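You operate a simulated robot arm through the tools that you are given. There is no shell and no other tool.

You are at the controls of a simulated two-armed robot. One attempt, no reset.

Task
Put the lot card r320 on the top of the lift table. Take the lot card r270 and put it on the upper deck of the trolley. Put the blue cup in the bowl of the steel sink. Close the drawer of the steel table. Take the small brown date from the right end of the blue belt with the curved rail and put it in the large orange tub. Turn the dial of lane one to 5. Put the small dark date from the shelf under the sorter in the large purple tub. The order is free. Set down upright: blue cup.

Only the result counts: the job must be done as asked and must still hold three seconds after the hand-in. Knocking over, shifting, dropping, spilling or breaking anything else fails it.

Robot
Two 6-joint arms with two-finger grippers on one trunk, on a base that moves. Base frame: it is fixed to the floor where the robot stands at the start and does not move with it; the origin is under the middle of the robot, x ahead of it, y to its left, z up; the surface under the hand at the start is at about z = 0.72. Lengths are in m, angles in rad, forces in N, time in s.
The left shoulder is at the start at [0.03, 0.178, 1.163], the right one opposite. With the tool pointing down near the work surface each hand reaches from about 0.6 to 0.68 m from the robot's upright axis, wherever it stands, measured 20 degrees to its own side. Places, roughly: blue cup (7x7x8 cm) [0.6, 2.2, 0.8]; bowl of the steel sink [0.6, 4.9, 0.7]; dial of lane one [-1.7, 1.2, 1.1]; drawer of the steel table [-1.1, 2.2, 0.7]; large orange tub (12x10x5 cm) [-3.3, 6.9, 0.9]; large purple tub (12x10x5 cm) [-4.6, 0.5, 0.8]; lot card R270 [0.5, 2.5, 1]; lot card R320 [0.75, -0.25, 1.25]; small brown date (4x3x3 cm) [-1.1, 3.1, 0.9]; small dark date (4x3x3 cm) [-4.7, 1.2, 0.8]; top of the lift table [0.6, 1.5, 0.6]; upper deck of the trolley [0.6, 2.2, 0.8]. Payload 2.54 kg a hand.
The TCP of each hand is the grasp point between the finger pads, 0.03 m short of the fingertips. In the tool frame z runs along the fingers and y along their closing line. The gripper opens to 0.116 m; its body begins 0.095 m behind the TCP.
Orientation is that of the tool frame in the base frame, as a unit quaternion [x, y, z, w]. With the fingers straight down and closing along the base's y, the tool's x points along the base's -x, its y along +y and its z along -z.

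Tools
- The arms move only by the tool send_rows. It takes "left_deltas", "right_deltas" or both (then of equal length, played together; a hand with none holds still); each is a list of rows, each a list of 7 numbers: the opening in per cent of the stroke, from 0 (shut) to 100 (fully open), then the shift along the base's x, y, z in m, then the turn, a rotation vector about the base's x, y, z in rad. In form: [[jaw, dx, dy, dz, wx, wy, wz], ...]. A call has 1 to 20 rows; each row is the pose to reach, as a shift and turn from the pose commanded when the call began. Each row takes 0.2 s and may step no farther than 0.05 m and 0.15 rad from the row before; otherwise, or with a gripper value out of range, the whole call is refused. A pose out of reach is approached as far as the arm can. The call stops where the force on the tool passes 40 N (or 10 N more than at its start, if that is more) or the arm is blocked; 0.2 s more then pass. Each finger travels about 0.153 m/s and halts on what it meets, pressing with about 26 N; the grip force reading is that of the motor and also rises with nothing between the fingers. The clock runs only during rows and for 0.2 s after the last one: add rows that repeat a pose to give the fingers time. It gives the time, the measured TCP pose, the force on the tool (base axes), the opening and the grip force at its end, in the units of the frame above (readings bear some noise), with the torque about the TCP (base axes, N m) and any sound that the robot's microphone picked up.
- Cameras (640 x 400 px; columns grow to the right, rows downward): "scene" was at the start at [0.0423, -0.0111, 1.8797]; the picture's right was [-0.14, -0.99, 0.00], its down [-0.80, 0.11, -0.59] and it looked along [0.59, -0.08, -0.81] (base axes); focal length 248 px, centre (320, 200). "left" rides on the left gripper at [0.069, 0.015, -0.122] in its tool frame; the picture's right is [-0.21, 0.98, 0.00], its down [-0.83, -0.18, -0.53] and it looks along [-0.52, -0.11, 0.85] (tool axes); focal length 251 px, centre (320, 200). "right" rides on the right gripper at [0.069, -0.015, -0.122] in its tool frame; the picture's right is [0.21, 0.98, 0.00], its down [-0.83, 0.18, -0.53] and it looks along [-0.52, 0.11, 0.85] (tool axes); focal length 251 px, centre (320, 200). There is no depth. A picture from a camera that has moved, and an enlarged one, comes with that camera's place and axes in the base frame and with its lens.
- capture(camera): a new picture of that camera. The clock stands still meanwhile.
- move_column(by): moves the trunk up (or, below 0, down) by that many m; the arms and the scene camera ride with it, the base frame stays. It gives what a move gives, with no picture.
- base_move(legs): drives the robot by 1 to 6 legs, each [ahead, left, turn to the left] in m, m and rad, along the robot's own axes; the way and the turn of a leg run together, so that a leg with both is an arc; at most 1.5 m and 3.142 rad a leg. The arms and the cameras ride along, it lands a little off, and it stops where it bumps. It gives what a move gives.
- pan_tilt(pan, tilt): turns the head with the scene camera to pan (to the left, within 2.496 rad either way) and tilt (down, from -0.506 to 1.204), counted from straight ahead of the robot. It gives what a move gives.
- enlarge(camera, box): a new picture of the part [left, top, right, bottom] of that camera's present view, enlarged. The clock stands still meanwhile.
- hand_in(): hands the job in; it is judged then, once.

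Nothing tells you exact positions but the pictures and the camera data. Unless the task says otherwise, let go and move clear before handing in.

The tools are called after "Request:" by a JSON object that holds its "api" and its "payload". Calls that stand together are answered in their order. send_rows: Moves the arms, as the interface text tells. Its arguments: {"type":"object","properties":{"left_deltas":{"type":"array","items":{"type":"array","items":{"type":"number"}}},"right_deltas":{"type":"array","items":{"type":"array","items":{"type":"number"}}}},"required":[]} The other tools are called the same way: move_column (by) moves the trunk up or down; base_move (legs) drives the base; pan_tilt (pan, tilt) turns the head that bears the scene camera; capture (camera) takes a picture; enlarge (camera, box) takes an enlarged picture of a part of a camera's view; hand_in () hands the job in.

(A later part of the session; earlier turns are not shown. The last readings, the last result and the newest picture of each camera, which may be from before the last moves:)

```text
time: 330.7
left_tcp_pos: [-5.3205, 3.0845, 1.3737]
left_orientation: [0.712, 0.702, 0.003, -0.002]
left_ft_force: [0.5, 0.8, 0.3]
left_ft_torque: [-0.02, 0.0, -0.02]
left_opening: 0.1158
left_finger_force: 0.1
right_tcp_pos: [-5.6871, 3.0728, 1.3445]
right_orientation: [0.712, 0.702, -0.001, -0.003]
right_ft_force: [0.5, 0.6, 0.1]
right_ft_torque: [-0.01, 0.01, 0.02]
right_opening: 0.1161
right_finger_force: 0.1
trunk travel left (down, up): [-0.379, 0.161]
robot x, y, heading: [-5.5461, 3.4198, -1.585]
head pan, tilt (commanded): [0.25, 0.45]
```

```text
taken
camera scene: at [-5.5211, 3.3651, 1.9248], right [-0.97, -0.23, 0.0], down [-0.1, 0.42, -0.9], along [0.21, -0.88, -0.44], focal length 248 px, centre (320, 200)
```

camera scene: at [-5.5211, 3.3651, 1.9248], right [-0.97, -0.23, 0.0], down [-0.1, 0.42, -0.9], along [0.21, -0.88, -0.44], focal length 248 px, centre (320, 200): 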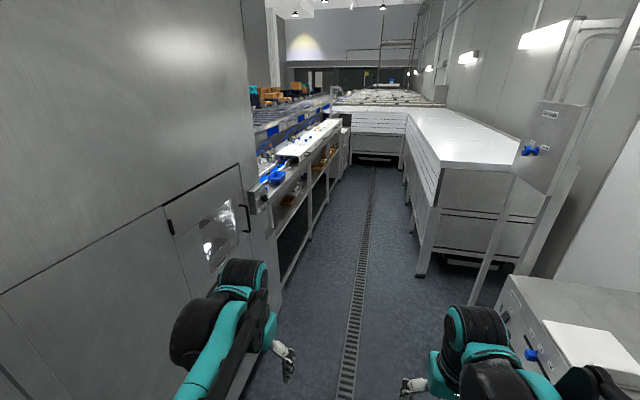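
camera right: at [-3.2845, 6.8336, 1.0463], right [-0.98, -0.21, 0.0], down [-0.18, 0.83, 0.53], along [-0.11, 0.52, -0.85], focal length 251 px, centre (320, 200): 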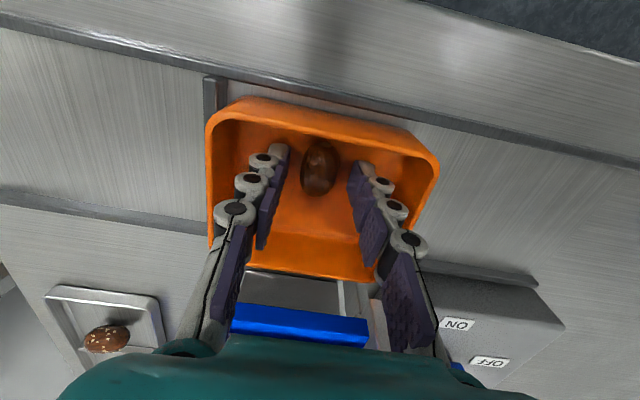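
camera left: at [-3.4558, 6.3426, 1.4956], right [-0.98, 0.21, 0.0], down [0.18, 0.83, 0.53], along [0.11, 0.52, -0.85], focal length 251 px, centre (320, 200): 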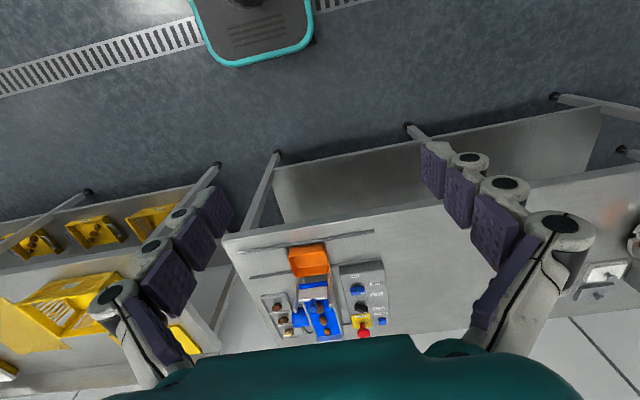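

The sorter's back side with its shelves is ahead on the left. I continue down the aisle and turn to face it.

Request:
{"api": "base_move", "payload": {"legs": [[1.2, 0, 0.014], [0.9, 0, 0], [0, 0, 1.571]]}}

Request:
{"api": "pan_tilt", "payload": {"pan": 0.0, "tilt": 0.7}}

Request:
{"api": "capture", "payload": {"camera": "scene"}}

Request:
{"api": "capture", "payload": {"camera": "left"}}

Request:
{"api": "capture", "payload": {"camera": "right"}}

```text
time: 345.0
left_tcp_pos: [-5.2045, 1.5395, 1.3729]
left_orientation: [-0.006, 1.0, 0.001, -0.003]
left_ft_force: [-0.1, -0.2, -0.7]
left_ft_torque: [0.01, -0.02, -0.01]
left_opening: 0.1161
left_finger_force: 0.0
right_tcp_pos: [-5.1845, 1.1739, 1.3437]
right_orientation: [-0.005, 1.0, -0.002, -0.002]
right_ft_force: [0.0, -0.4, 0.0]
right_ft_torque: [-0.01, 0.0, 0.0]
right_opening: 0.116
right_finger_force: 0.0
trunk travel left (down, up): [-0.379, 0.161]
robot x, y, heading: [-5.5419, 1.3105, 0.011]
head pan, tilt (commanded): [0.25, 0.45]
```

```text
time: 345.8
left_tcp_pos: [-5.2039, 1.54, 1.3732]
left_orientation: [-0.006, 1.0, 0.001, -0.003]
left_ft_force: [-0.1, 0.6, 0.0]
left_ft_torque: [0.02, 0.02, 0.04]
left_opening: 0.1161
left_finger_force: 0.0
right_tcp_pos: [-5.184, 1.1725, 1.3433]
right_orientation: [-0.004, 1.0, -0.003, 0.0]
right_ft_force: [-0.2, 0.7, -0.5]
right_ft_torque: [-0.02, 0.0, -0.05]
right_opening: 0.1162
right_finger_force: 0.0
trunk travel left (down, up): [-0.379, 0.161]
robot x, y, heading: [-5.5378, 1.3079, 0.011]
head pan, tilt (commanded): [0.0, 0.7]
```

```text
taken
camera scene: at [-5.4859, 1.3084, 1.9027], right [0.01, -1.0, 0.0], down [-0.64, -0.01, -0.77], along [0.77, 0.01, -0.64], focal length 248 px, centre (320, 200)
```

scene: 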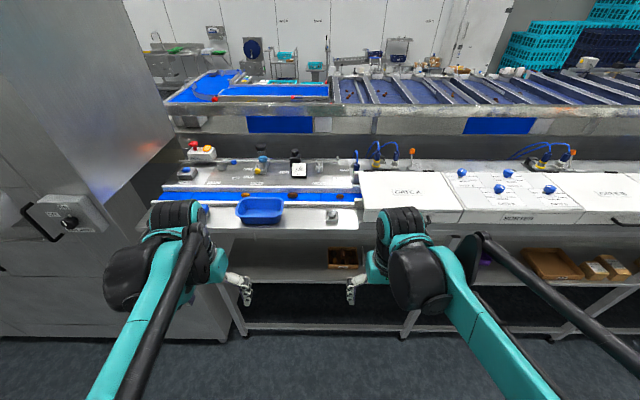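

```text
taken
camera left: at [-5.273, 1.5546, 1.4956], right [0.2, 0.98, 0.0], down [0.83, -0.17, 0.53], along [0.52, -0.11, -0.85], focal length 251 px, centre (320, 200)
```

left: 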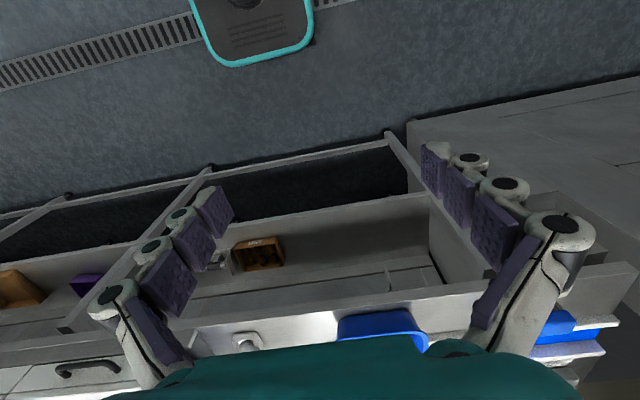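

```text
taken
camera right: at [-5.2525, 1.1583, 1.4667], right [-0.22, 0.97, 0.0], down [0.82, 0.19, 0.53], along [0.52, 0.12, -0.85], focal length 251 px, centre (320, 200)
```

right: 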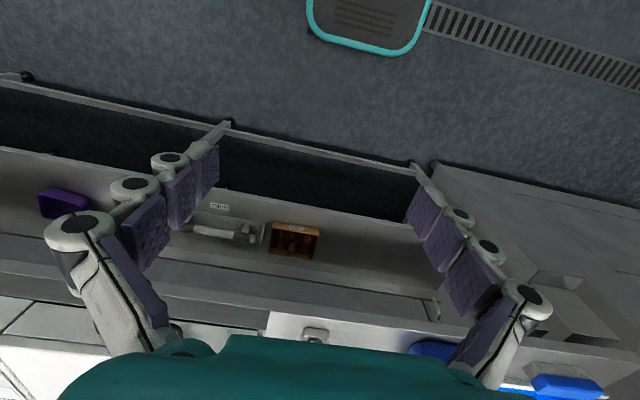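

I see a shelf under the sorter with a brown tray, a small device and the purple tub. I enlarge to find the small dark date.

Request:
{"api": "enlarge", "payload": {"camera": "right", "box": [160, 180, 360, 290]}}

Request:
{"api": "enlarge", "payload": {"camera": "scene", "box": [280, 210, 400, 300]}}

Request:
{"api": "enlarge", "payload": {"camera": "left", "box": [40, 200, 320, 340]}}

Request:
{"api": "enlarge", "payload": {"camera": "right", "box": [0, 150, 160, 260]}}

```text
3.20 times, centred on (260, 235) of right
camera zoom: at [-5.2525, 1.1583, 1.4667], right [-0.22, 0.97, 0.0], down [0.82, 0.19, 0.53], along [0.52, 0.12, -0.85], focal length 805 px, centre (512, 88)
```

zoom: 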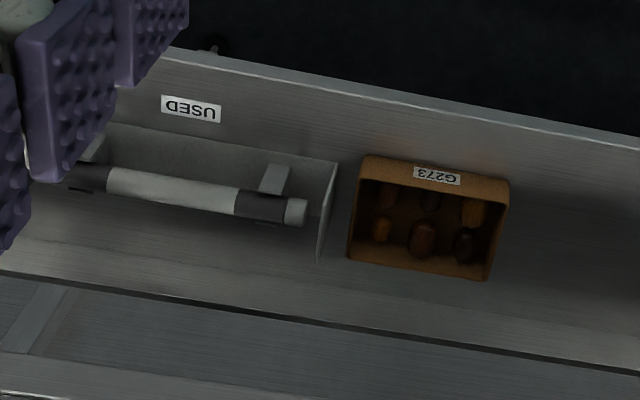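

```text
4.44 times, centred on (340, 255) of scene
camera zoom: at [-5.4859, 1.3084, 1.9027], right [0.01, -1.0, 0.0], down [-0.64, -0.01, -0.77], along [0.77, 0.01, -0.64], focal length 1103 px, centre (231, -44)
```

zoom: 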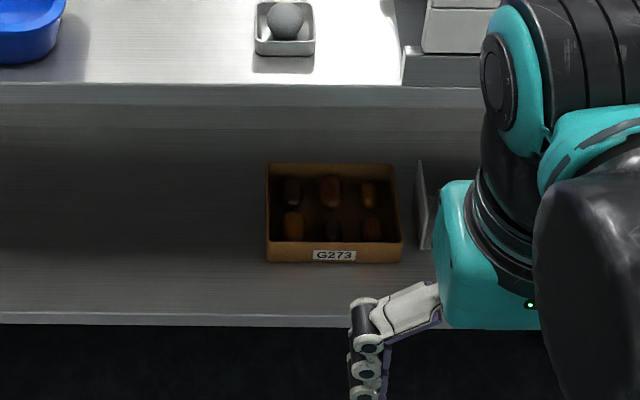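

```text
2.29 times, centred on (180, 270) of left
camera zoom: at [-5.273, 1.5546, 1.4956], right [0.2, 0.98, 0.0], down [0.83, -0.17, 0.53], along [0.52, -0.11, -0.85], focal length 575 px, centre (640, 40)
```

zoom: 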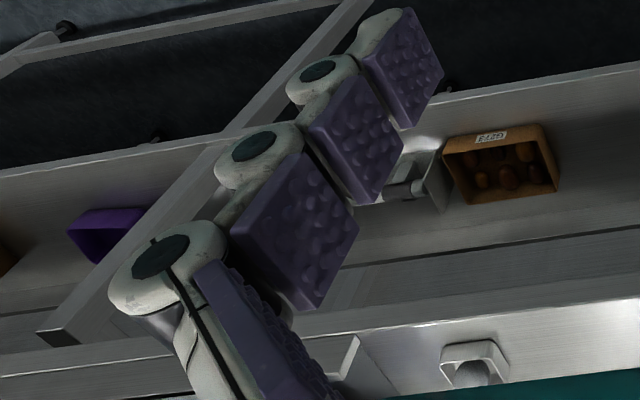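

```text
3.64 times, centred on (80, 205) of right
camera zoom: at [-5.2525, 1.1583, 1.4667], right [-0.22, 0.97, 0.0], down [0.82, 0.19, 0.53], along [0.52, 0.12, -0.85], focal length 914 px, centre (1193, 182)
```

zoom: 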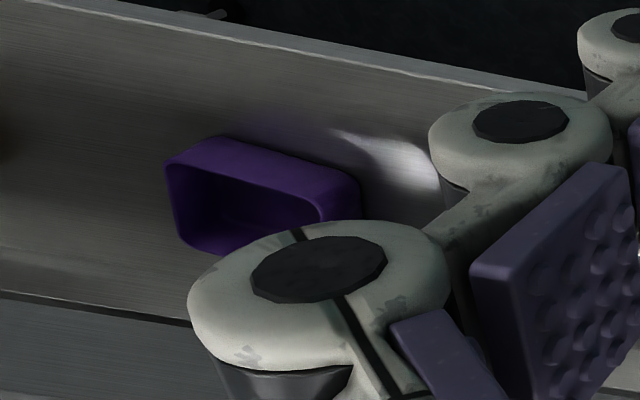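

The tray G273 holds six dates of different sizes and shades; I need a closer look, and must check how far the sorter deck overhangs. I enlarge the deck edge and tray in each view.

Request:
{"api": "enlarge", "payload": {"camera": "left", "box": [200, 200, 440, 350]}}

Request:
{"api": "enlarge", "payload": {"camera": "right", "box": [200, 200, 440, 350]}}

Request:
{"api": "enlarge", "payload": {"camera": "scene", "box": [230, 180, 390, 300]}}

```text
2.67 times, centred on (320, 275) of left
camera zoom: at [-5.273, 1.5546, 1.4956], right [0.2, 0.98, 0.0], down [0.83, -0.17, 0.53], along [0.52, -0.11, -0.85], focal length 670 px, centre (320, 0)
```

zoom: 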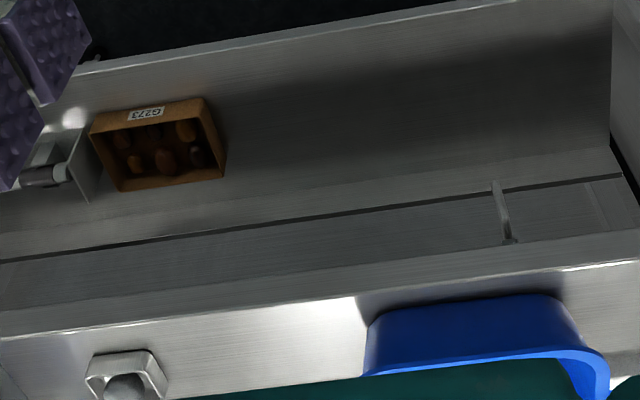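

```text
2.67 times, centred on (320, 275) of right
camera zoom: at [-5.2525, 1.1583, 1.4667], right [-0.22, 0.97, 0.0], down [0.82, 0.19, 0.53], along [0.52, 0.12, -0.85], focal length 670 px, centre (320, 0)
```

zoom: 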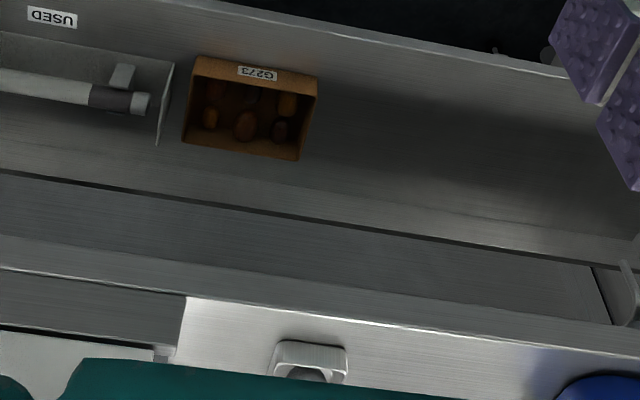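

```text
3.33 times, centred on (310, 240) of scene
camera zoom: at [-5.4859, 1.3084, 1.9027], right [0.01, -1.0, 0.0], down [-0.64, -0.01, -0.77], along [0.77, 0.01, -0.64], focal length 827 px, centre (353, 67)
```

zoom: 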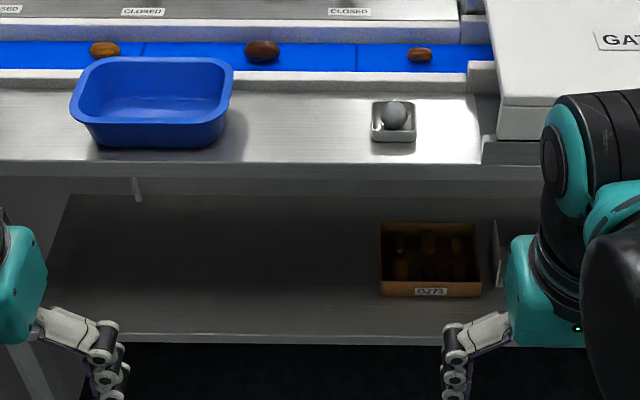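

The deck edge overhangs the shelf (edge at x≈-4.78, z≈1.12–1.155), so I must reach in with a tilted hand. First I tilt the right hand to look into the tray from close range.

Request:
{"api": "base_move", "payload": {"legs": [[0.04, 0.05, -0.011]]}}

Request:
{"api": "send_rows", "payload": {"right_deltas": [[90, 0.03, 0, -0.035, 0, -0.04, 0], [80, 0.06, 0, -0.07, 0, -0.09, 0], [70, 0.09, 0, -0.105, 0, -0.13, 0], [60, 0.12, 0, -0.14, 0, -0.18, 0], [50, 0.15, 0, -0.175, 0, -0.22, 0], [40, 0.18, 0, -0.21, 0, -0.26, 0], [35, 0.21, 0, -0.245, 0, -0.3, 0], [35, 0.24, 0, -0.28, 0, -0.35, 0], [35, 0.27, 0, -0.315, 0, -0.4, 0], [35, 0.29, 0, -0.35, 0, -0.44, 0]]}}

Request:
{"api": "capture", "payload": {"camera": "right"}}

Request:
{"api": "capture", "payload": {"camera": "scene"}}

```text
time: 346.8
left_tcp_pos: [-5.1619, 1.5878, 1.3737]
left_orientation: [0.0, 1.0, 0.0, -0.004]
left_ft_force: [0.0, -0.1, 0.3]
left_ft_torque: [-0.04, -0.01, 0.05]
left_opening: 0.1159
left_finger_force: 0.0
right_tcp_pos: [-5.1463, 1.2191, 1.3453]
right_orientation: [0.001, 1.0, -0.003, -0.001]
right_ft_force: [0.1, 0.2, 0.1]
right_ft_torque: [-0.01, 0.01, 0.03]
right_opening: 0.116
right_finger_force: 0.0
trunk travel left (down, up): [-0.379, 0.161]
robot x, y, heading: [-5.5017, 1.3602, -0.001]
head pan, tilt (commanded): [0.0, 0.7]
```

```text
time: 349.0
left_tcp_pos: [-5.1618, 1.5862, 1.3736]
left_orientation: [-0.001, 1.0, 0.001, -0.004]
left_ft_force: [0.5, -0.5, -0.4]
left_ft_torque: [0.0, 0.04, 0.02]
left_opening: 0.1158
left_finger_force: 0.1
right_tcp_pos: [-4.8541, 1.2203, 0.9965]
right_orientation: [0.002, 0.976, -0.002, 0.217]
right_ft_force: [0.2, -0.4, 0.2]
right_ft_torque: [0.05, -0.01, 0.0]
right_opening: 0.0407
right_finger_force: 0.1
trunk travel left (down, up): [-0.379, 0.161]
robot x, y, heading: [-5.5014, 1.3605, -0.002]
head pan, tilt (commanded): [0.0, 0.7]
```

```text
taken
camera right: at [-4.9682, 1.2052, 1.0771], right [-0.19, 0.98, -0.09], down [0.52, 0.18, 0.83], along [0.83, 0.11, -0.54], focal length 251 px, centre (320, 200)
```

right: 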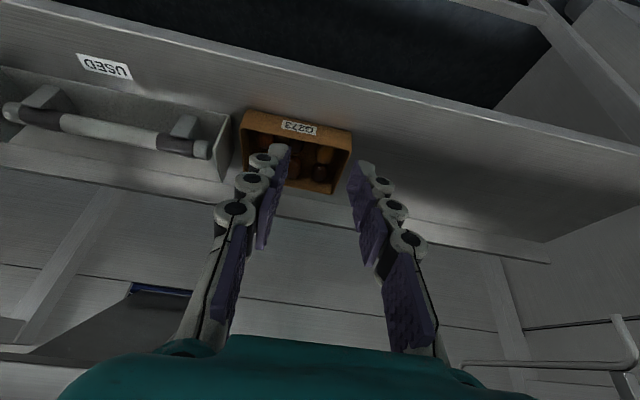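

```text
taken
camera scene: at [-5.4444, 1.3572, 1.9025], right [0.0, -1.0, 0.0], down [-0.65, 0.0, -0.76], along [0.76, 0.0, -0.65], focal length 248 px, centre (320, 200)
```

scene: 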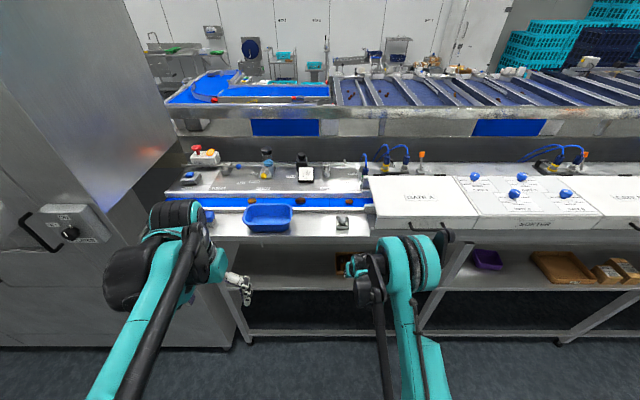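

Request:
{"api": "enlarge", "payload": {"camera": "right", "box": [220, 90, 380, 210]}}

```text
3.33 times, centred on (300, 150) of right
camera zoom: at [-4.9682, 1.2052, 1.0771], right [-0.19, 0.98, -0.09], down [0.52, 0.18, 0.83], along [0.83, 0.11, -0.54], focal length 838 px, centre (387, 367)
```

zoom: 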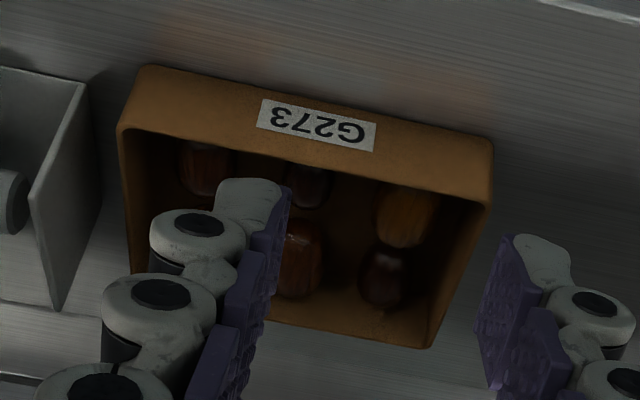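

The fingers hide part of the tray. I open them and raise the hand a little for a clear view.

Request:
{"api": "send_rows", "payload": {"right_deltas": [[60, 0, -0.01, 0.03, 0, 0, 0], [90, 0, -0.02, 0.06, 0, 0, 0], [100, 0, -0.02, 0.06, 0, 0, 0]]}}

Request:
{"api": "enlarge", "payload": {"camera": "right", "box": [240, 50, 400, 170]}}

Request:
{"api": "capture", "payload": {"camera": "right"}}

```text
time: 349.8
left_tcp_pos: [-5.1633, 1.5851, 1.3732]
left_orientation: [0.0, 1.0, 0.001, -0.003]
left_ft_force: [0.4, 0.4, 0.4]
left_ft_torque: [0.02, 0.04, -0.01]
left_opening: 0.1161
left_finger_force: 0.0
right_tcp_pos: [-4.8567, 1.1997, 1.0555]
right_orientation: [0.001, 0.976, -0.001, 0.218]
right_ft_force: [-0.3, 0.5, -0.1]
right_ft_torque: [-0.01, 0.03, 0.03]
right_opening: 0.116
right_finger_force: 0.0
trunk travel left (down, up): [-0.379, 0.161]
robot x, y, heading: [-5.5025, 1.3575, -0.002]
head pan, tilt (commanded): [0.0, 0.7]
```

```text
3.33 times, centred on (320, 110) of right
camera zoom: at [-4.9702, 1.1857, 1.1375], right [-0.19, 0.98, -0.09], down [0.52, 0.18, 0.83], along [0.83, 0.11, -0.55], focal length 838 px, centre (320, 500)
```

zoom: 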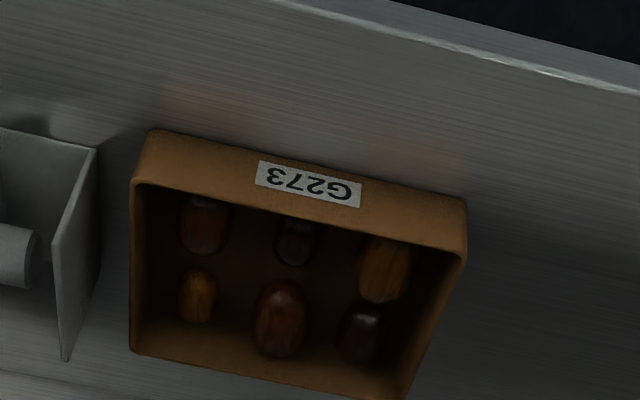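

```text
taken
camera right: at [-4.9702, 1.1857, 1.1375], right [-0.19, 0.98, -0.09], down [0.52, 0.18, 0.83], along [0.83, 0.11, -0.55], focal length 251 px, centre (320, 200)
```

right: 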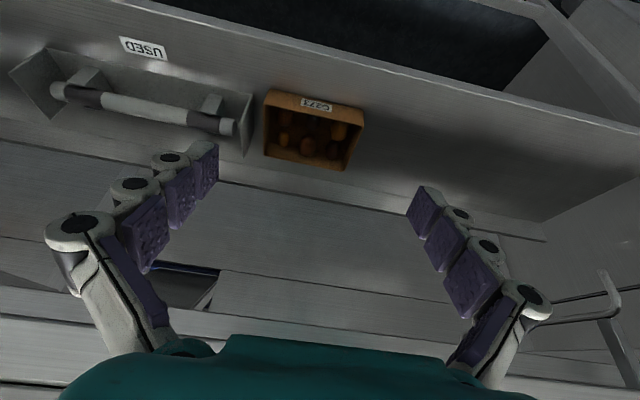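

Near row, middle looks like the smaller dark date; the far-right dark one looks larger. I take a steeper view to compare their sizes properly.

Request:
{"api": "send_rows", "payload": {"right_deltas": [[100, 0.0, 0, 0.02, 0, 0.12, 0], [100, 0.0, 0, 0.04, 0, 0.24, 0], [100, 0.0, 0, 0.05, 0, 0.34, 0]]}}

Request:
{"api": "enlarge", "payload": {"camera": "right", "box": [240, 120, 400, 240]}}

Request:
{"api": "capture", "payload": {"camera": "right"}}

```text
time: 350.6
left_tcp_pos: [-5.1622, 1.5861, 1.3735]
left_orientation: [0.0, 1.0, 0.001, -0.003]
left_ft_force: [0.5, -0.7, 0.5]
left_ft_torque: [-0.03, 0.02, 0.01]
left_opening: 0.1161
left_finger_force: 0.0
right_tcp_pos: [-4.8563, 1.1988, 1.1063]
right_orientation: [0.002, 0.999, -0.003, 0.047]
right_ft_force: [0.1, 0.5, 0.1]
right_ft_torque: [0.0, 0.0, -0.01]
right_opening: 0.1161
right_finger_force: 0.2
trunk travel left (down, up): [-0.379, 0.161]
robot x, y, heading: [-5.499, 1.3573, -0.002]
head pan, tilt (commanded): [0.0, 0.7]
```

```text
3.33 times, centred on (320, 180) of right
camera zoom: at [-4.937, 1.1845, 1.2204], right [-0.21, 0.98, -0.03], down [0.77, 0.18, 0.61], along [0.6, 0.11, -0.79], focal length 838 px, centre (320, 267)
```

zoom: 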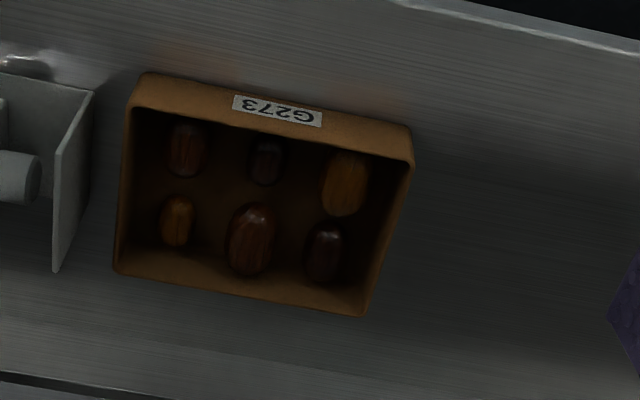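

```text
taken
camera right: at [-4.937, 1.1845, 1.2204], right [-0.21, 0.98, -0.03], down [0.77, 0.18, 0.61], along [0.6, 0.11, -0.79], focal length 251 px, centre (320, 200)
```

right: 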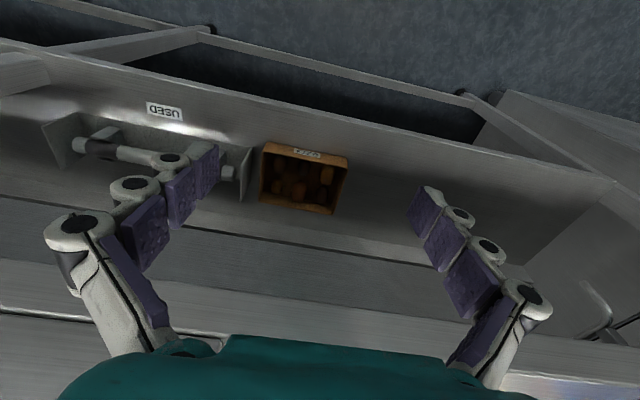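

The near-row middle date is the small dark one (the other dark one is clearly longer), at about [-4.674, 1.197, 0.784]. I move the base up slightly and set the hand at a 0.6 rad forward tilt, in line for the approach.

Request:
{"api": "base_move", "payload": {"legs": [[0.05, 0, 0]]}}

Request:
{"api": "send_rows", "payload": {"right_deltas": [[80, 0.003, 0, -0.025, 0, -0.1, 0], [60, 0.006, -0.001, -0.05, 0, -0.2, 0], [45, 0.009, -0.001, -0.08, 0, -0.3, 0], [35, 0.012, -0.002, -0.11, 0, -0.4, 0], [30, 0.016, -0.002, -0.139, 0, -0.506, 0]]}}

Request:
{"api": "capture", "payload": {"camera": "right"}}

Request:
{"api": "enlarge", "payload": {"camera": "right", "box": [220, 80, 420, 240]}}

Request:
{"api": "capture", "payload": {"camera": "left"}}

```text
time: 351.5
left_tcp_pos: [-5.1144, 1.5866, 1.373]
left_orientation: [0.0, 1.0, 0.001, -0.004]
left_ft_force: [-0.3, 0.0, 0.0]
left_ft_torque: [0.03, 0.01, 0.01]
left_opening: 0.116
left_finger_force: 0.1
right_tcp_pos: [-4.8086, 1.1987, 1.105]
right_orientation: [0.001, 0.999, -0.002, 0.049]
right_ft_force: [-1.0, -0.3, -0.2]
right_ft_torque: [0.02, 0.03, -0.01]
right_opening: 0.1159
right_finger_force: 0.1
trunk travel left (down, up): [-0.379, 0.161]
robot x, y, heading: [-5.453, 1.3561, -0.002]
head pan, tilt (commanded): [0.0, 0.7]
```

```text
time: 352.7
left_tcp_pos: [-5.1127, 1.5866, 1.3716]
left_orientation: [-0.001, 1.0, 0.001, -0.004]
left_ft_force: [0.5, 0.3, 0.2]
left_ft_torque: [0.0, 0.01, 0.0]
left_opening: 0.1158
left_finger_force: 0.1
right_tcp_pos: [-4.7891, 1.1965, 0.9651]
right_orientation: [0.001, 0.955, -0.002, 0.297]
right_ft_force: [0.3, 0.0, 0.4]
right_ft_torque: [-0.01, 0.02, 0.01]
right_opening: 0.0349
right_finger_force: 0.1
trunk travel left (down, up): [-0.379, 0.161]
robot x, y, heading: [-5.4502, 1.36, 0.001]
head pan, tilt (commanded): [0.0, 0.7]
```

```text
taken
camera right: at [-4.9148, 1.1818, 1.0257], right [-0.17, 0.98, -0.13], down [0.38, 0.18, 0.91], along [0.91, 0.11, -0.4], focal length 251 px, centre (320, 200)
```

right: 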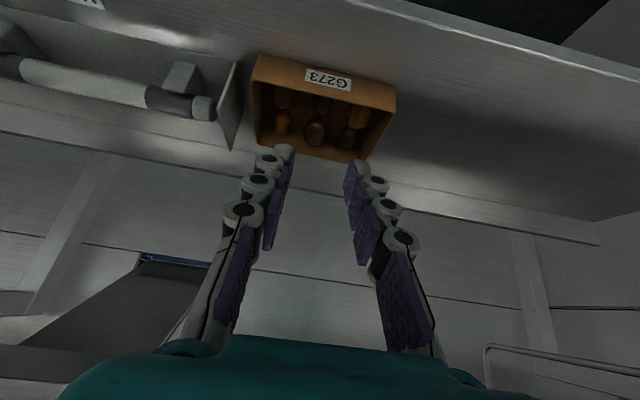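

```text
2.50 times, centred on (320, 160) of right
camera zoom: at [-4.9148, 1.1818, 1.0257], right [-0.17, 0.98, -0.13], down [0.38, 0.18, 0.91], along [0.91, 0.11, -0.4], focal length 629 px, centre (320, 300)
```

zoom: 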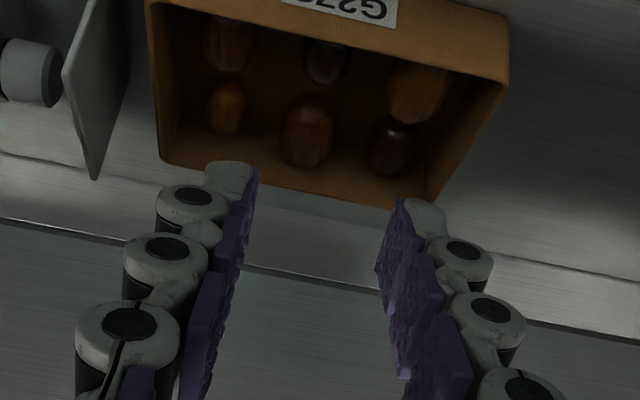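

```text
taken
camera left: at [-5.1803, 1.6012, 1.4953], right [0.21, 0.98, 0.0], down [0.83, -0.18, 0.53], along [0.51, -0.11, -0.85], focal length 251 px, centre (320, 200)
```

left: 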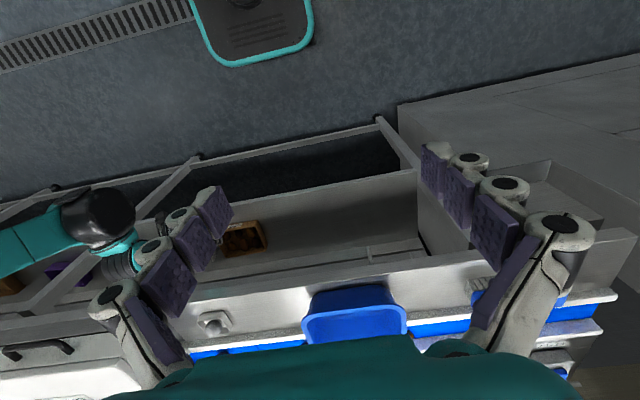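

Alignment looks right. I advance along the tool axis halfway and check.

Request:
{"api": "send_rows", "payload": {"right_deltas": [[30, 0.02, 0.0005, -0.029, 0, 0, 0], [28, 0.04, 0.0005, -0.058, 0, 0, 0], [27, 0.057, 0.0005, -0.083, 0, 0, 0]]}}

Request:
{"api": "enlarge", "payload": {"camera": "right", "box": [220, 60, 420, 240]}}

Request:
{"api": "capture", "payload": {"camera": "scene"}}

```text
time: 353.5
left_tcp_pos: [-5.114, 1.5872, 1.3716]
left_orientation: [0.0, 1.0, 0.001, -0.004]
left_ft_force: [0.2, -0.6, -0.6]
left_ft_torque: [-0.03, 0.03, -0.01]
left_opening: 0.1158
left_finger_force: 0.0
right_tcp_pos: [-4.7368, 1.1948, 0.882]
right_orientation: [0.002, 0.955, -0.002, 0.297]
right_ft_force: [-0.1, -0.1, -0.6]
right_ft_torque: [0.01, -0.03, 0.06]
right_opening: 0.0313
right_finger_force: 0.1
trunk travel left (down, up): [-0.379, 0.161]
robot x, y, heading: [-5.4525, 1.3605, 0.001]
head pan, tilt (commanded): [0.0, 0.7]
```

```text
2.22 times, centred on (320, 150) of right
camera zoom: at [-4.8622, 1.1808, 0.9433], right [-0.17, 0.98, -0.12], down [0.38, 0.18, 0.91], along [0.91, 0.11, -0.4], focal length 559 px, centre (320, 311)
```

zoom: 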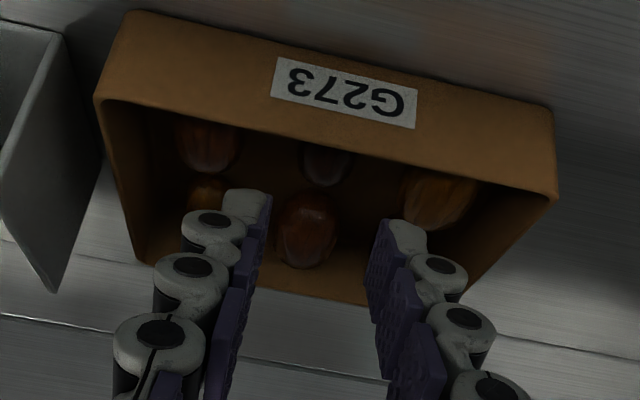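

```text
taken
camera scene: at [-5.3967, 1.3571, 1.9026], right [0.0, -1.0, 0.0], down [-0.64, 0.0, -0.76], along [0.76, 0.0, -0.64], focal length 248 px, centre (320, 200)
```

scene: 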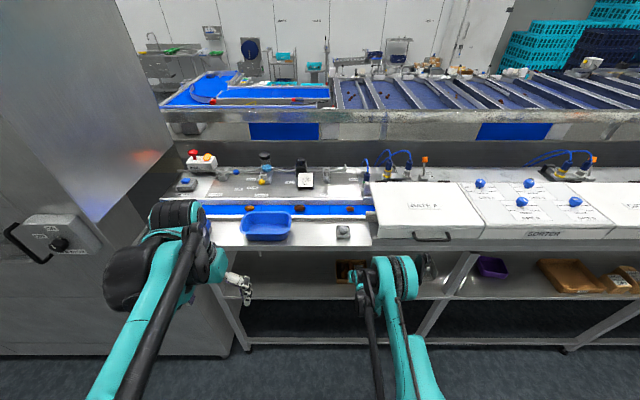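

The rim clears the fingers by a few millimetres and the date is centred between them. I continue along the axis.

Request:
{"api": "send_rows", "payload": {"right_deltas": [[27, 0.012, 0.002, -0.0165, 0, 0, 0], [27, 0.023, 0.003, -0.033, 0, 0, 0], [27, 0.034, 0.003, -0.0494, 0, 0, 0]]}}

Request:
{"api": "enlarge", "payload": {"camera": "right", "box": [220, 60, 420, 240]}}

```text
time: 354.3
left_tcp_pos: [-5.1142, 1.5865, 1.3729]
left_orientation: [0.0, 1.0, 0.0, -0.003]
left_ft_force: [-1.0, 0.5, 0.0]
left_ft_torque: [0.02, 0.01, 0.0]
left_opening: 0.1159
left_finger_force: 0.0
right_tcp_pos: [-4.7134, 1.1999, 0.8643]
right_orientation: [0.002, 0.955, -0.001, 0.297]
right_ft_force: [-0.6, 0.9, -0.2]
right_ft_torque: [0.0, 0.03, 0.02]
right_opening: 0.0313
right_finger_force: 0.1
right hand out of reach, approached as far as the arm can: row 2, 3
trunk travel left (down, up): [-0.379, 0.161]
robot x, y, heading: [-5.4513, 1.3576, -0.001]
head pan, tilt (commanded): [0.0, 0.7]
```

```text
2.22 times, centred on (320, 150) of right
camera zoom: at [-4.839, 1.1855, 0.9255], right [-0.17, 0.98, -0.12], down [0.38, 0.18, 0.91], along [0.91, 0.11, -0.4], focal length 559 px, centre (320, 311)
```

zoom: 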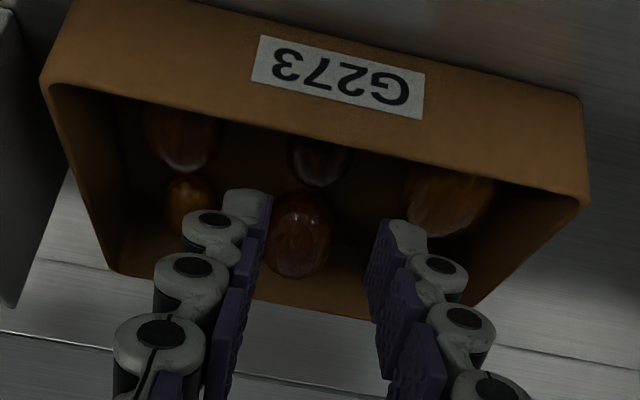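

The arm ran out of reach, so I lift back along the axis, move the base 8 cm closer and lower the trunk a little.

Request:
{"api": "send_rows", "payload": {"right_deltas": [[27, -0.012, 0, 0.025, 0, 0, 0], [27, -0.03, 0, 0.055, 0, 0, 0], [27, -0.05, 0, 0.085, 0, 0, 0]]}}

Request:
{"api": "base_move", "payload": {"legs": [[0.08, 0, 0]]}}

Request:
{"api": "enlarge", "payload": {"camera": "right", "box": [200, 40, 440, 240]}}

```text
time: 355.1
left_tcp_pos: [-5.1147, 1.5852, 1.3727]
left_orientation: [0.0, 1.0, 0.001, -0.003]
left_ft_force: [-0.4, 1.1, 0.1]
left_ft_torque: [0.0, -0.05, -0.03]
left_opening: 0.116
left_finger_force: 0.1
right_tcp_pos: [-4.7648, 1.201, 0.9515]
right_orientation: [0.001, 0.955, -0.002, 0.298]
right_ft_force: [-0.9, 0.1, -0.2]
right_ft_torque: [-0.04, -0.05, 0.03]
right_opening: 0.0312
right_finger_force: 0.0
trunk travel left (down, up): [-0.379, 0.161]
robot x, y, heading: [-5.4502, 1.3573, 0.003]
head pan, tilt (commanded): [0.0, 0.7]
```

```text
time: 356.2
left_tcp_pos: [-5.0453, 1.5856, 1.3743]
left_orientation: [0.002, 1.0, 0.001, -0.001]
left_ft_force: [-0.1, -0.5, 0.1]
left_ft_torque: [-0.04, 0.05, 0.01]
left_opening: 0.1163
left_finger_force: 0.0
right_tcp_pos: [-4.7085, 1.2003, 0.9482]
right_orientation: [0.001, 0.956, -0.002, 0.292]
right_ft_force: [-0.1, 0.3, 0.3]
right_ft_torque: [-0.01, -0.01, -0.03]
right_opening: 0.0313
right_finger_force: 0.1
trunk travel left (down, up): [-0.379, 0.161]
robot x, y, heading: [-5.3832, 1.3569, 0.001]
head pan, tilt (commanded): [0.0, 0.7]
stopped in leg 1: the robot was blocked; the commanded pose is now the measured one
```

```text
2.00 times, centred on (320, 140) of right
camera zoom: at [-4.8333, 1.186, 1.01], right [-0.17, 0.98, -0.12], down [0.39, 0.18, 0.9], along [0.91, 0.11, -0.41], focal length 503 px, centre (320, 320)
```

zoom: 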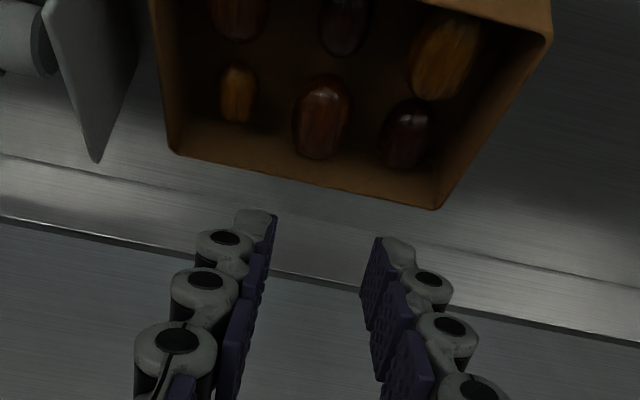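

The wrist touched the deck edge, because I was off the approach line and too high. I back out, lower the trunk so the forearm comes in flatter, and re-approach.

Request:
{"api": "base_move", "payload": {"legs": [[-0.2, 0, 0]]}}

Request:
{"api": "move_column", "payload": {"by": -0.25}}

Request:
{"api": "capture", "payload": {"camera": "scene"}}

Request:
{"api": "capture", "payload": {"camera": "right"}}

Request:
{"api": "capture", "payload": {"camera": "left"}}

```text
time: 357.8
left_tcp_pos: [-5.2451, 1.5852, 1.373]
left_orientation: [0.001, 1.0, 0.001, -0.003]
left_ft_force: [0.1, -0.7, 0.1]
left_ft_torque: [0.0, -0.03, 0.0]
left_opening: 0.1159
left_finger_force: 0.0
right_tcp_pos: [-4.9056, 1.2009, 0.9454]
right_orientation: [0.001, 0.957, -0.002, 0.291]
right_ft_force: [0.5, 0.0, -0.2]
right_ft_torque: [0.03, 0.0, -0.01]
right_opening: 0.0314
right_finger_force: 0.1
trunk travel left (down, up): [-0.379, 0.161]
robot x, y, heading: [-5.5822, 1.3627, -0.001]
head pan, tilt (commanded): [0.0, 0.7]
```

```text
time: 360.4
left_tcp_pos: [-5.2442, 1.5866, 1.1231]
left_orientation: [0.001, 1.0, 0.001, -0.003]
left_ft_force: [1.0, 0.3, -0.1]
left_ft_torque: [0.02, -0.03, -0.04]
left_opening: 0.1159
left_finger_force: 0.1
right_tcp_pos: [-4.905, 1.2014, 0.6961]
right_orientation: [0.001, 0.957, -0.002, 0.291]
right_ft_force: [0.3, 0.0, 0.1]
right_ft_torque: [-0.03, 0.03, -0.02]
right_opening: 0.0309
right_finger_force: 0.1
trunk travel left (down, up): [-0.129, 0.411]
robot x, y, heading: [-5.5851, 1.3567, -0.003]
head pan, tilt (commanded): [0.0, 0.7]
```

```text
taken
camera scene: at [-5.5285, 1.3578, 1.6527], right [0.0, -1.0, 0.0], down [-0.64, 0.0, -0.76], along [0.76, 0.0, -0.64], focal length 248 px, centre (320, 200)
```

scene: 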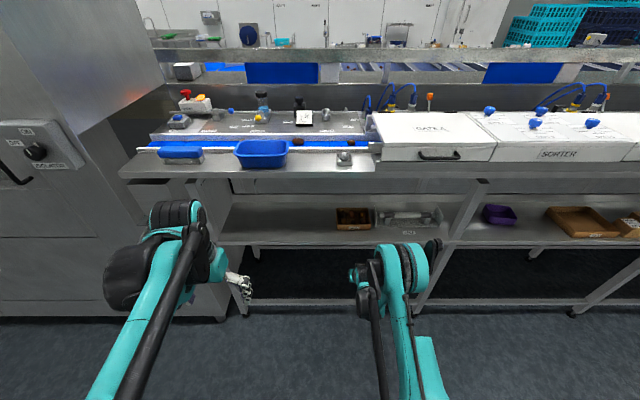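

```text
taken
camera right: at [-5.0307, 1.1862, 0.7585], right [-0.17, 0.98, -0.12], down [0.39, 0.18, 0.9], along [0.9, 0.11, -0.41], focal length 251 px, centre (320, 200)
```

right: 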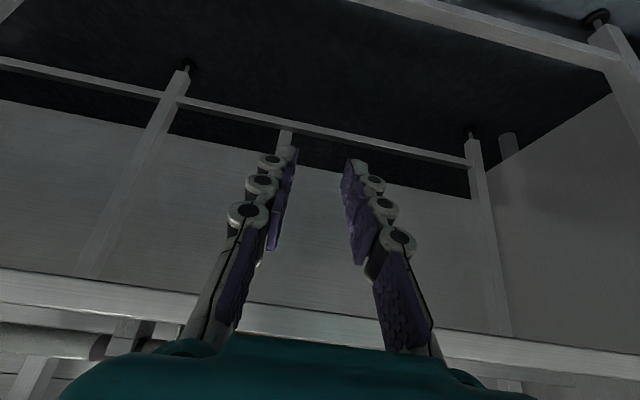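

```text
taken
camera left: at [-5.3117, 1.6013, 1.246], right [0.22, 0.98, 0.0], down [0.83, -0.18, 0.53], along [0.52, -0.11, -0.85], focal length 251 px, centre (320, 200)
```

left: 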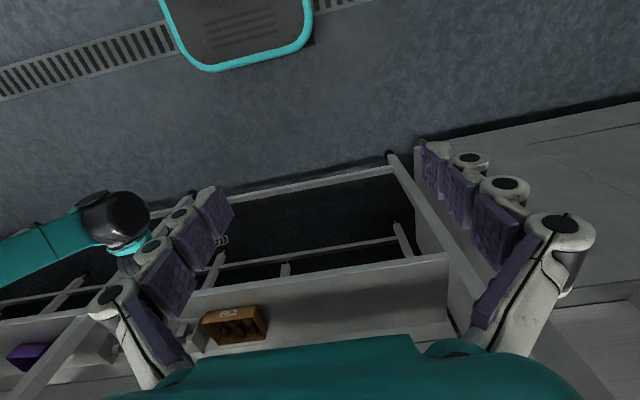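

The lower camera shows the shelf and tray clearly beneath the deck. I raise and slightly retract the hand, then bring the base forward to the start of the approach line.

Request:
{"api": "send_rows", "payload": {"right_deltas": [[27, -0.01, 0, 0.045, 0, 0, 0], [27, -0.02, 0, 0.09, 0, 0, 0], [27, -0.03, 0, 0.135, 0, 0, 0], [27, -0.04, 0, 0.18, 0, 0, 0], [27, -0.05, 0, 0.225, 0, 0, 0], [27, -0.055, 0, 0.27, 0, 0, 0]]}}

Request:
{"api": "base_move", "payload": {"legs": [[0.155, 0, 0.002]]}}

Request:
{"api": "enlarge", "payload": {"camera": "right", "box": [200, 40, 440, 240]}}

Request:
{"api": "capture", "payload": {"camera": "scene"}}

```text
time: 361.8
left_tcp_pos: [-5.2445, 1.5873, 1.1239]
left_orientation: [0.001, 1.0, 0.001, -0.003]
left_ft_force: [-0.3, 0.7, -0.9]
left_ft_torque: [-0.01, 0.0, -0.01]
left_opening: 0.116
left_finger_force: 0.0
right_tcp_pos: [-4.9625, 1.1982, 0.9667]
right_orientation: [0.001, 0.956, -0.002, 0.292]
right_ft_force: [-0.7, -0.7, -0.4]
right_ft_torque: [0.02, -0.04, -0.01]
right_opening: 0.0315
right_finger_force: 0.1
trunk travel left (down, up): [-0.129, 0.411]
robot x, y, heading: [-5.5837, 1.3583, -0.003]
head pan, tilt (commanded): [0.0, 0.7]
```

```text
time: 363.2
left_tcp_pos: [-5.0875, 1.5856, 1.1227]
left_orientation: [0.001, 1.0, 0.001, -0.005]
left_ft_force: [0.0, -0.1, 0.1]
left_ft_torque: [-0.03, 0.07, -0.01]
left_opening: 0.1158
left_finger_force: 0.0
right_tcp_pos: [-4.8058, 1.1994, 0.9653]
right_orientation: [0.001, 0.957, -0.002, 0.291]
right_ft_force: [1.8, -0.7, -0.3]
right_ft_torque: [0.01, 0.02, 0.03]
right_opening: 0.0313
right_finger_force: 0.0
trunk travel left (down, up): [-0.129, 0.411]
robot x, y, heading: [-5.4289, 1.3582, -0.001]
head pan, tilt (commanded): [0.0, 0.7]
```

```text
2.00 times, centred on (320, 140) of right
camera zoom: at [-4.9305, 1.1848, 1.029], right [-0.17, 0.98, -0.12], down [0.39, 0.18, 0.9], along [0.9, 0.11, -0.41], focal length 503 px, centre (320, 320)
```

zoom: 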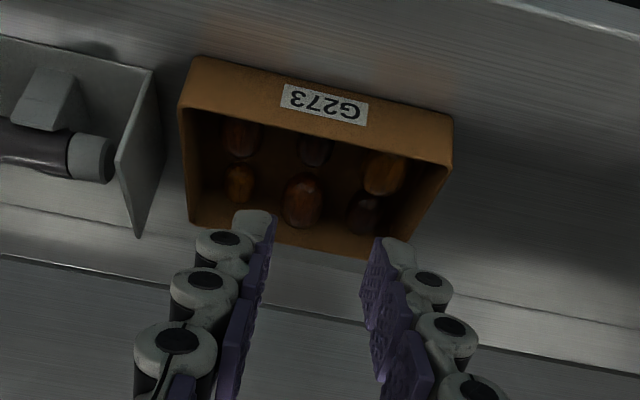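

```text
taken
camera scene: at [-5.3711, 1.3575, 1.6525], right [0.0, -1.0, 0.0], down [-0.65, 0.0, -0.76], along [0.76, 0.0, -0.65], focal length 248 px, centre (320, 200)
```

scene: 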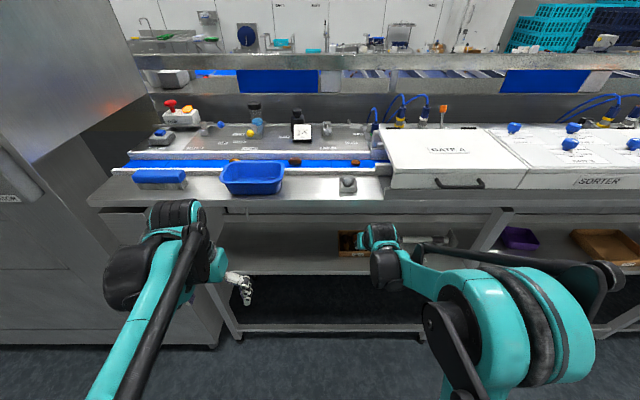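

The hand is on the approach line again. I advance along it to just above the tray.

Request:
{"api": "send_rows", "payload": {"right_deltas": [[27, 0.02, -0.001, -0.01, 0, 0, 0], [27, 0.04, -0.0015, -0.04, 0, 0, 0], [27, 0.06, -0.0015, -0.07, 0, 0, 0], [27, 0.078, -0.0015, -0.097, 0, 0, 0], [27, 0.096, -0.0015, -0.122, 0, 0, 0]]}}

Request:
{"api": "enlarge", "payload": {"camera": "right", "box": [220, 60, 420, 240]}}

Request:
{"api": "enlarge", "payload": {"camera": "scene", "box": [320, 190, 480, 290]}}

```text
time: 364.4
left_tcp_pos: [-5.0868, 1.5853, 1.1228]
left_orientation: [0.002, 1.0, 0.001, -0.003]
left_ft_force: [0.7, 0.0, 0.1]
left_ft_torque: [0.01, 0.04, 0.02]
left_opening: 0.116
left_finger_force: 0.1
right_tcp_pos: [-4.7087, 1.1972, 0.8413]
right_orientation: [0.002, 0.957, -0.002, 0.291]
right_ft_force: [1.0, 0.3, -0.5]
right_ft_torque: [0.0, 0.01, 0.02]
right_opening: 0.0316
right_finger_force: 0.0
trunk travel left (down, up): [-0.129, 0.411]
robot x, y, heading: [-5.4262, 1.358, 0.001]
head pan, tilt (commanded): [0.0, 0.7]
```

```text
2.22 times, centred on (320, 150) of right
camera zoom: at [-4.8341, 1.1832, 0.9044], right [-0.17, 0.98, -0.12], down [0.39, 0.18, 0.9], along [0.9, 0.11, -0.41], focal length 559 px, centre (320, 311)
```

zoom: 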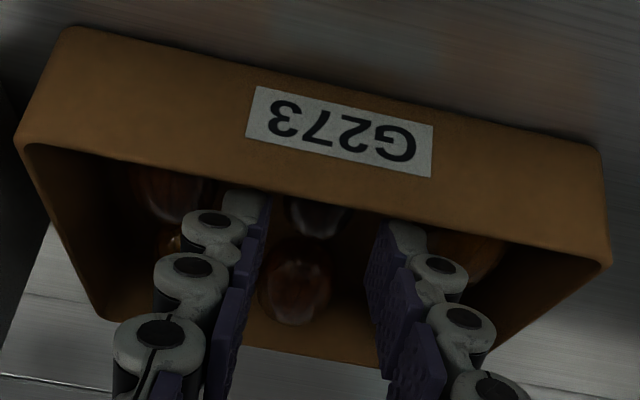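

```text
4.00 times, centred on (400, 240) of scene
camera zoom: at [-5.3717, 1.3573, 1.6525], right [0.0, -1.0, 0.0], down [-0.64, 0.0, -0.76], along [0.76, 0.0, -0.64], focal length 992 px, centre (0, 40)
```

zoom: 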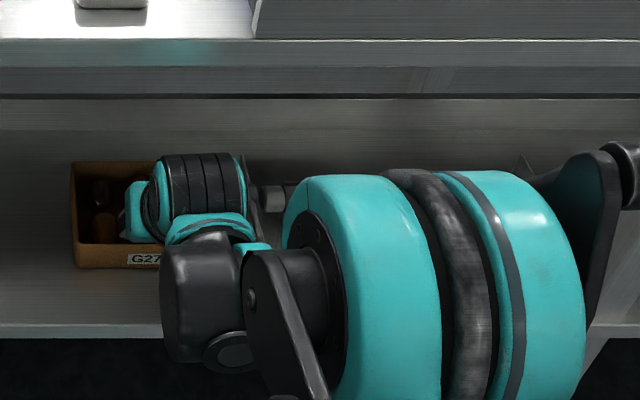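

The fingertips are inside the rim on both sides of the dark date. I go the last 4–5 cm and check contact forces.

Request:
{"api": "send_rows", "payload": {"right_deltas": [[27, 0.009, 0.0, -0.013, 0, 0, 0], [27, 0.018, 0.0, -0.026, 0, 0, 0], [27, 0.024, 0.0, -0.035, 0, 0, 0]]}}

Request:
{"api": "enlarge", "payload": {"camera": "right", "box": [220, 60, 420, 240]}}

```text
time: 365.2
left_tcp_pos: [-5.0932, 1.5862, 1.1241]
left_orientation: [0.001, 1.0, 0.001, -0.002]
left_ft_force: [-0.2, -0.1, -0.1]
left_ft_torque: [0.04, -0.02, 0.02]
left_opening: 0.116
left_finger_force: 0.0
right_tcp_pos: [-4.6888, 1.1973, 0.8125]
right_orientation: [0.001, 0.956, -0.003, 0.294]
right_ft_force: [-7.8, 0.0, 40.3]
right_ft_torque: [-0.05, -0.03, -0.05]
right_opening: 0.0314
right_finger_force: 0.2
trunk travel left (down, up): [-0.129, 0.411]
robot x, y, heading: [-5.4258, 1.3572, 0.0]
head pan, tilt (commanded): [0.0, 0.7]
```

```text
2.22 times, centred on (320, 150) of right
camera zoom: at [-4.8148, 1.1833, 0.8757], right [-0.17, 0.98, -0.12], down [0.38, 0.18, 0.91], along [0.91, 0.11, -0.41], focal length 559 px, centre (320, 311)
```

zoom: 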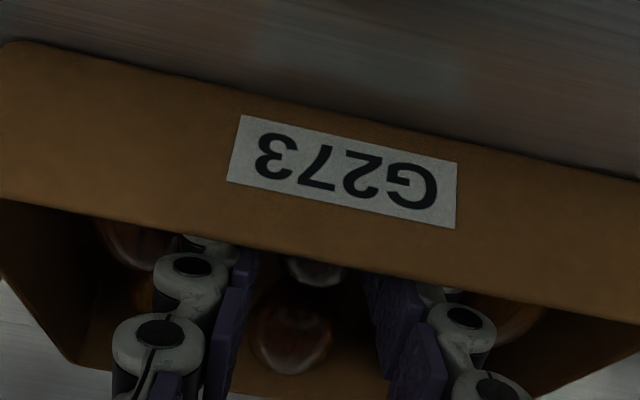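

The fingertips have met the tray floor. I ease up 4 mm and close on the date.

Request:
{"api": "send_rows", "payload": {"right_deltas": [[27, -0.002, 0.0, 0.005, 0, 0, 0], [22, -0.002, 0.0, 0.005, 0, 0, 0], [18, -0.002, 0.0, 0.005, 0, 0, 0], [12, -0.002, 0.0, 0.005, 0, 0, 0], [5, -0.002, 0.0, 0.005, 0, 0, 0], [5, -0.002, 0.0, 0.005, 0, 0, 0]]}}

Request:
{"api": "enlarge", "payload": {"camera": "right", "box": [220, 60, 420, 240]}}

```text
time: 366.6
left_tcp_pos: [-5.089, 1.5865, 1.1243]
left_orientation: [0.001, 1.0, 0.001, -0.002]
left_ft_force: [0.4, -0.1, 0.8]
left_ft_torque: [0.01, 0.01, -0.01]
left_opening: 0.1158
left_finger_force: 0.0
right_tcp_pos: [-4.6895, 1.1973, 0.8137]
right_orientation: [0.001, 0.957, -0.002, 0.291]
right_ft_force: [-0.2, 0.8, 6.1]
right_ft_torque: [0.08, 0.0, 0.01]
right_opening: 0.0227
right_finger_force: 26.0
trunk travel left (down, up): [-0.129, 0.411]
robot x, y, heading: [-5.4283, 1.3628, -0.006]
head pan, tilt (commanded): [0.0, 0.7]
```

```text
2.22 times, centred on (320, 150) of right
camera zoom: at [-4.8146, 1.1832, 0.8773], right [-0.17, 0.98, -0.12], down [0.39, 0.18, 0.9], along [0.9, 0.11, -0.41], focal length 559 px, centre (320, 311)
```

zoom: 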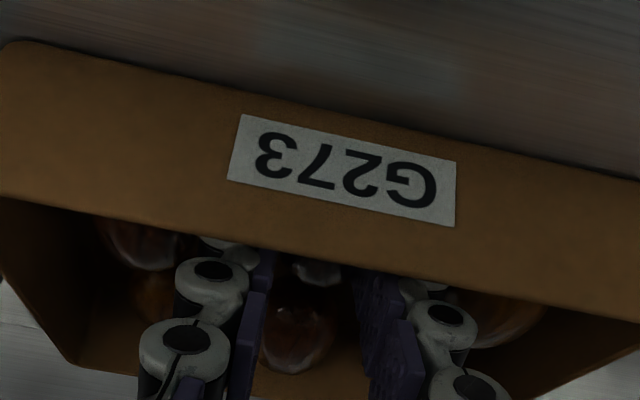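

The dark date is gripped (22.7 mm). I lift it straight up past the rim, then withdraw along the axis.

Request:
{"api": "send_rows", "payload": {"right_deltas": [[3, 0, 0, 0.01, 0, 0, 0], [0, 0, 0, 0.025, 0, 0, 0], [0, 0, 0, 0.04, 0, 0, 0]]}}

Request:
{"api": "enlarge", "payload": {"camera": "right", "box": [200, 40, 440, 260]}}

```text
time: 367.4
left_tcp_pos: [-5.0892, 1.5856, 1.1237]
left_orientation: [0.001, 1.0, 0.001, -0.003]
left_ft_force: [-0.6, -0.3, -0.6]
left_ft_torque: [0.0, -0.02, 0.01]
left_opening: 0.116
left_finger_force: 0.1
right_tcp_pos: [-4.6897, 1.1975, 0.856]
right_orientation: [0.001, 0.956, -0.002, 0.292]
right_ft_force: [-0.4, 0.7, -0.5]
right_ft_torque: [0.01, -0.02, 0.0]
right_opening: 0.0233
right_finger_force: 11.8
trunk travel left (down, up): [-0.129, 0.411]
robot x, y, heading: [-5.4263, 1.3563, -0.003]
head pan, tilt (commanded): [0.0, 0.7]
```

```text
1.82 times, centred on (320, 150) of right
camera zoom: at [-4.8141, 1.1835, 0.9188], right [-0.17, 0.98, -0.12], down [0.39, 0.18, 0.9], along [0.9, 0.11, -0.41], focal length 457 px, centre (320, 291)
```

zoom: 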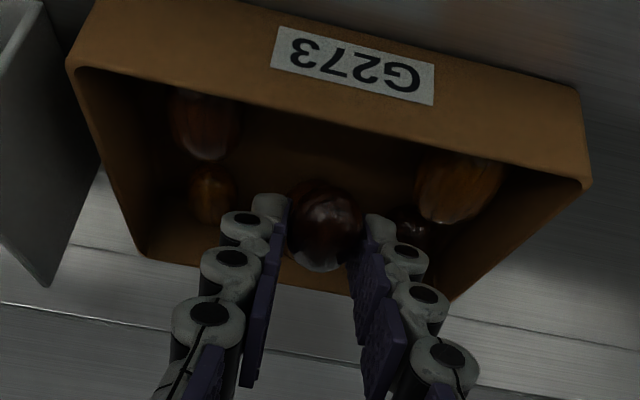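

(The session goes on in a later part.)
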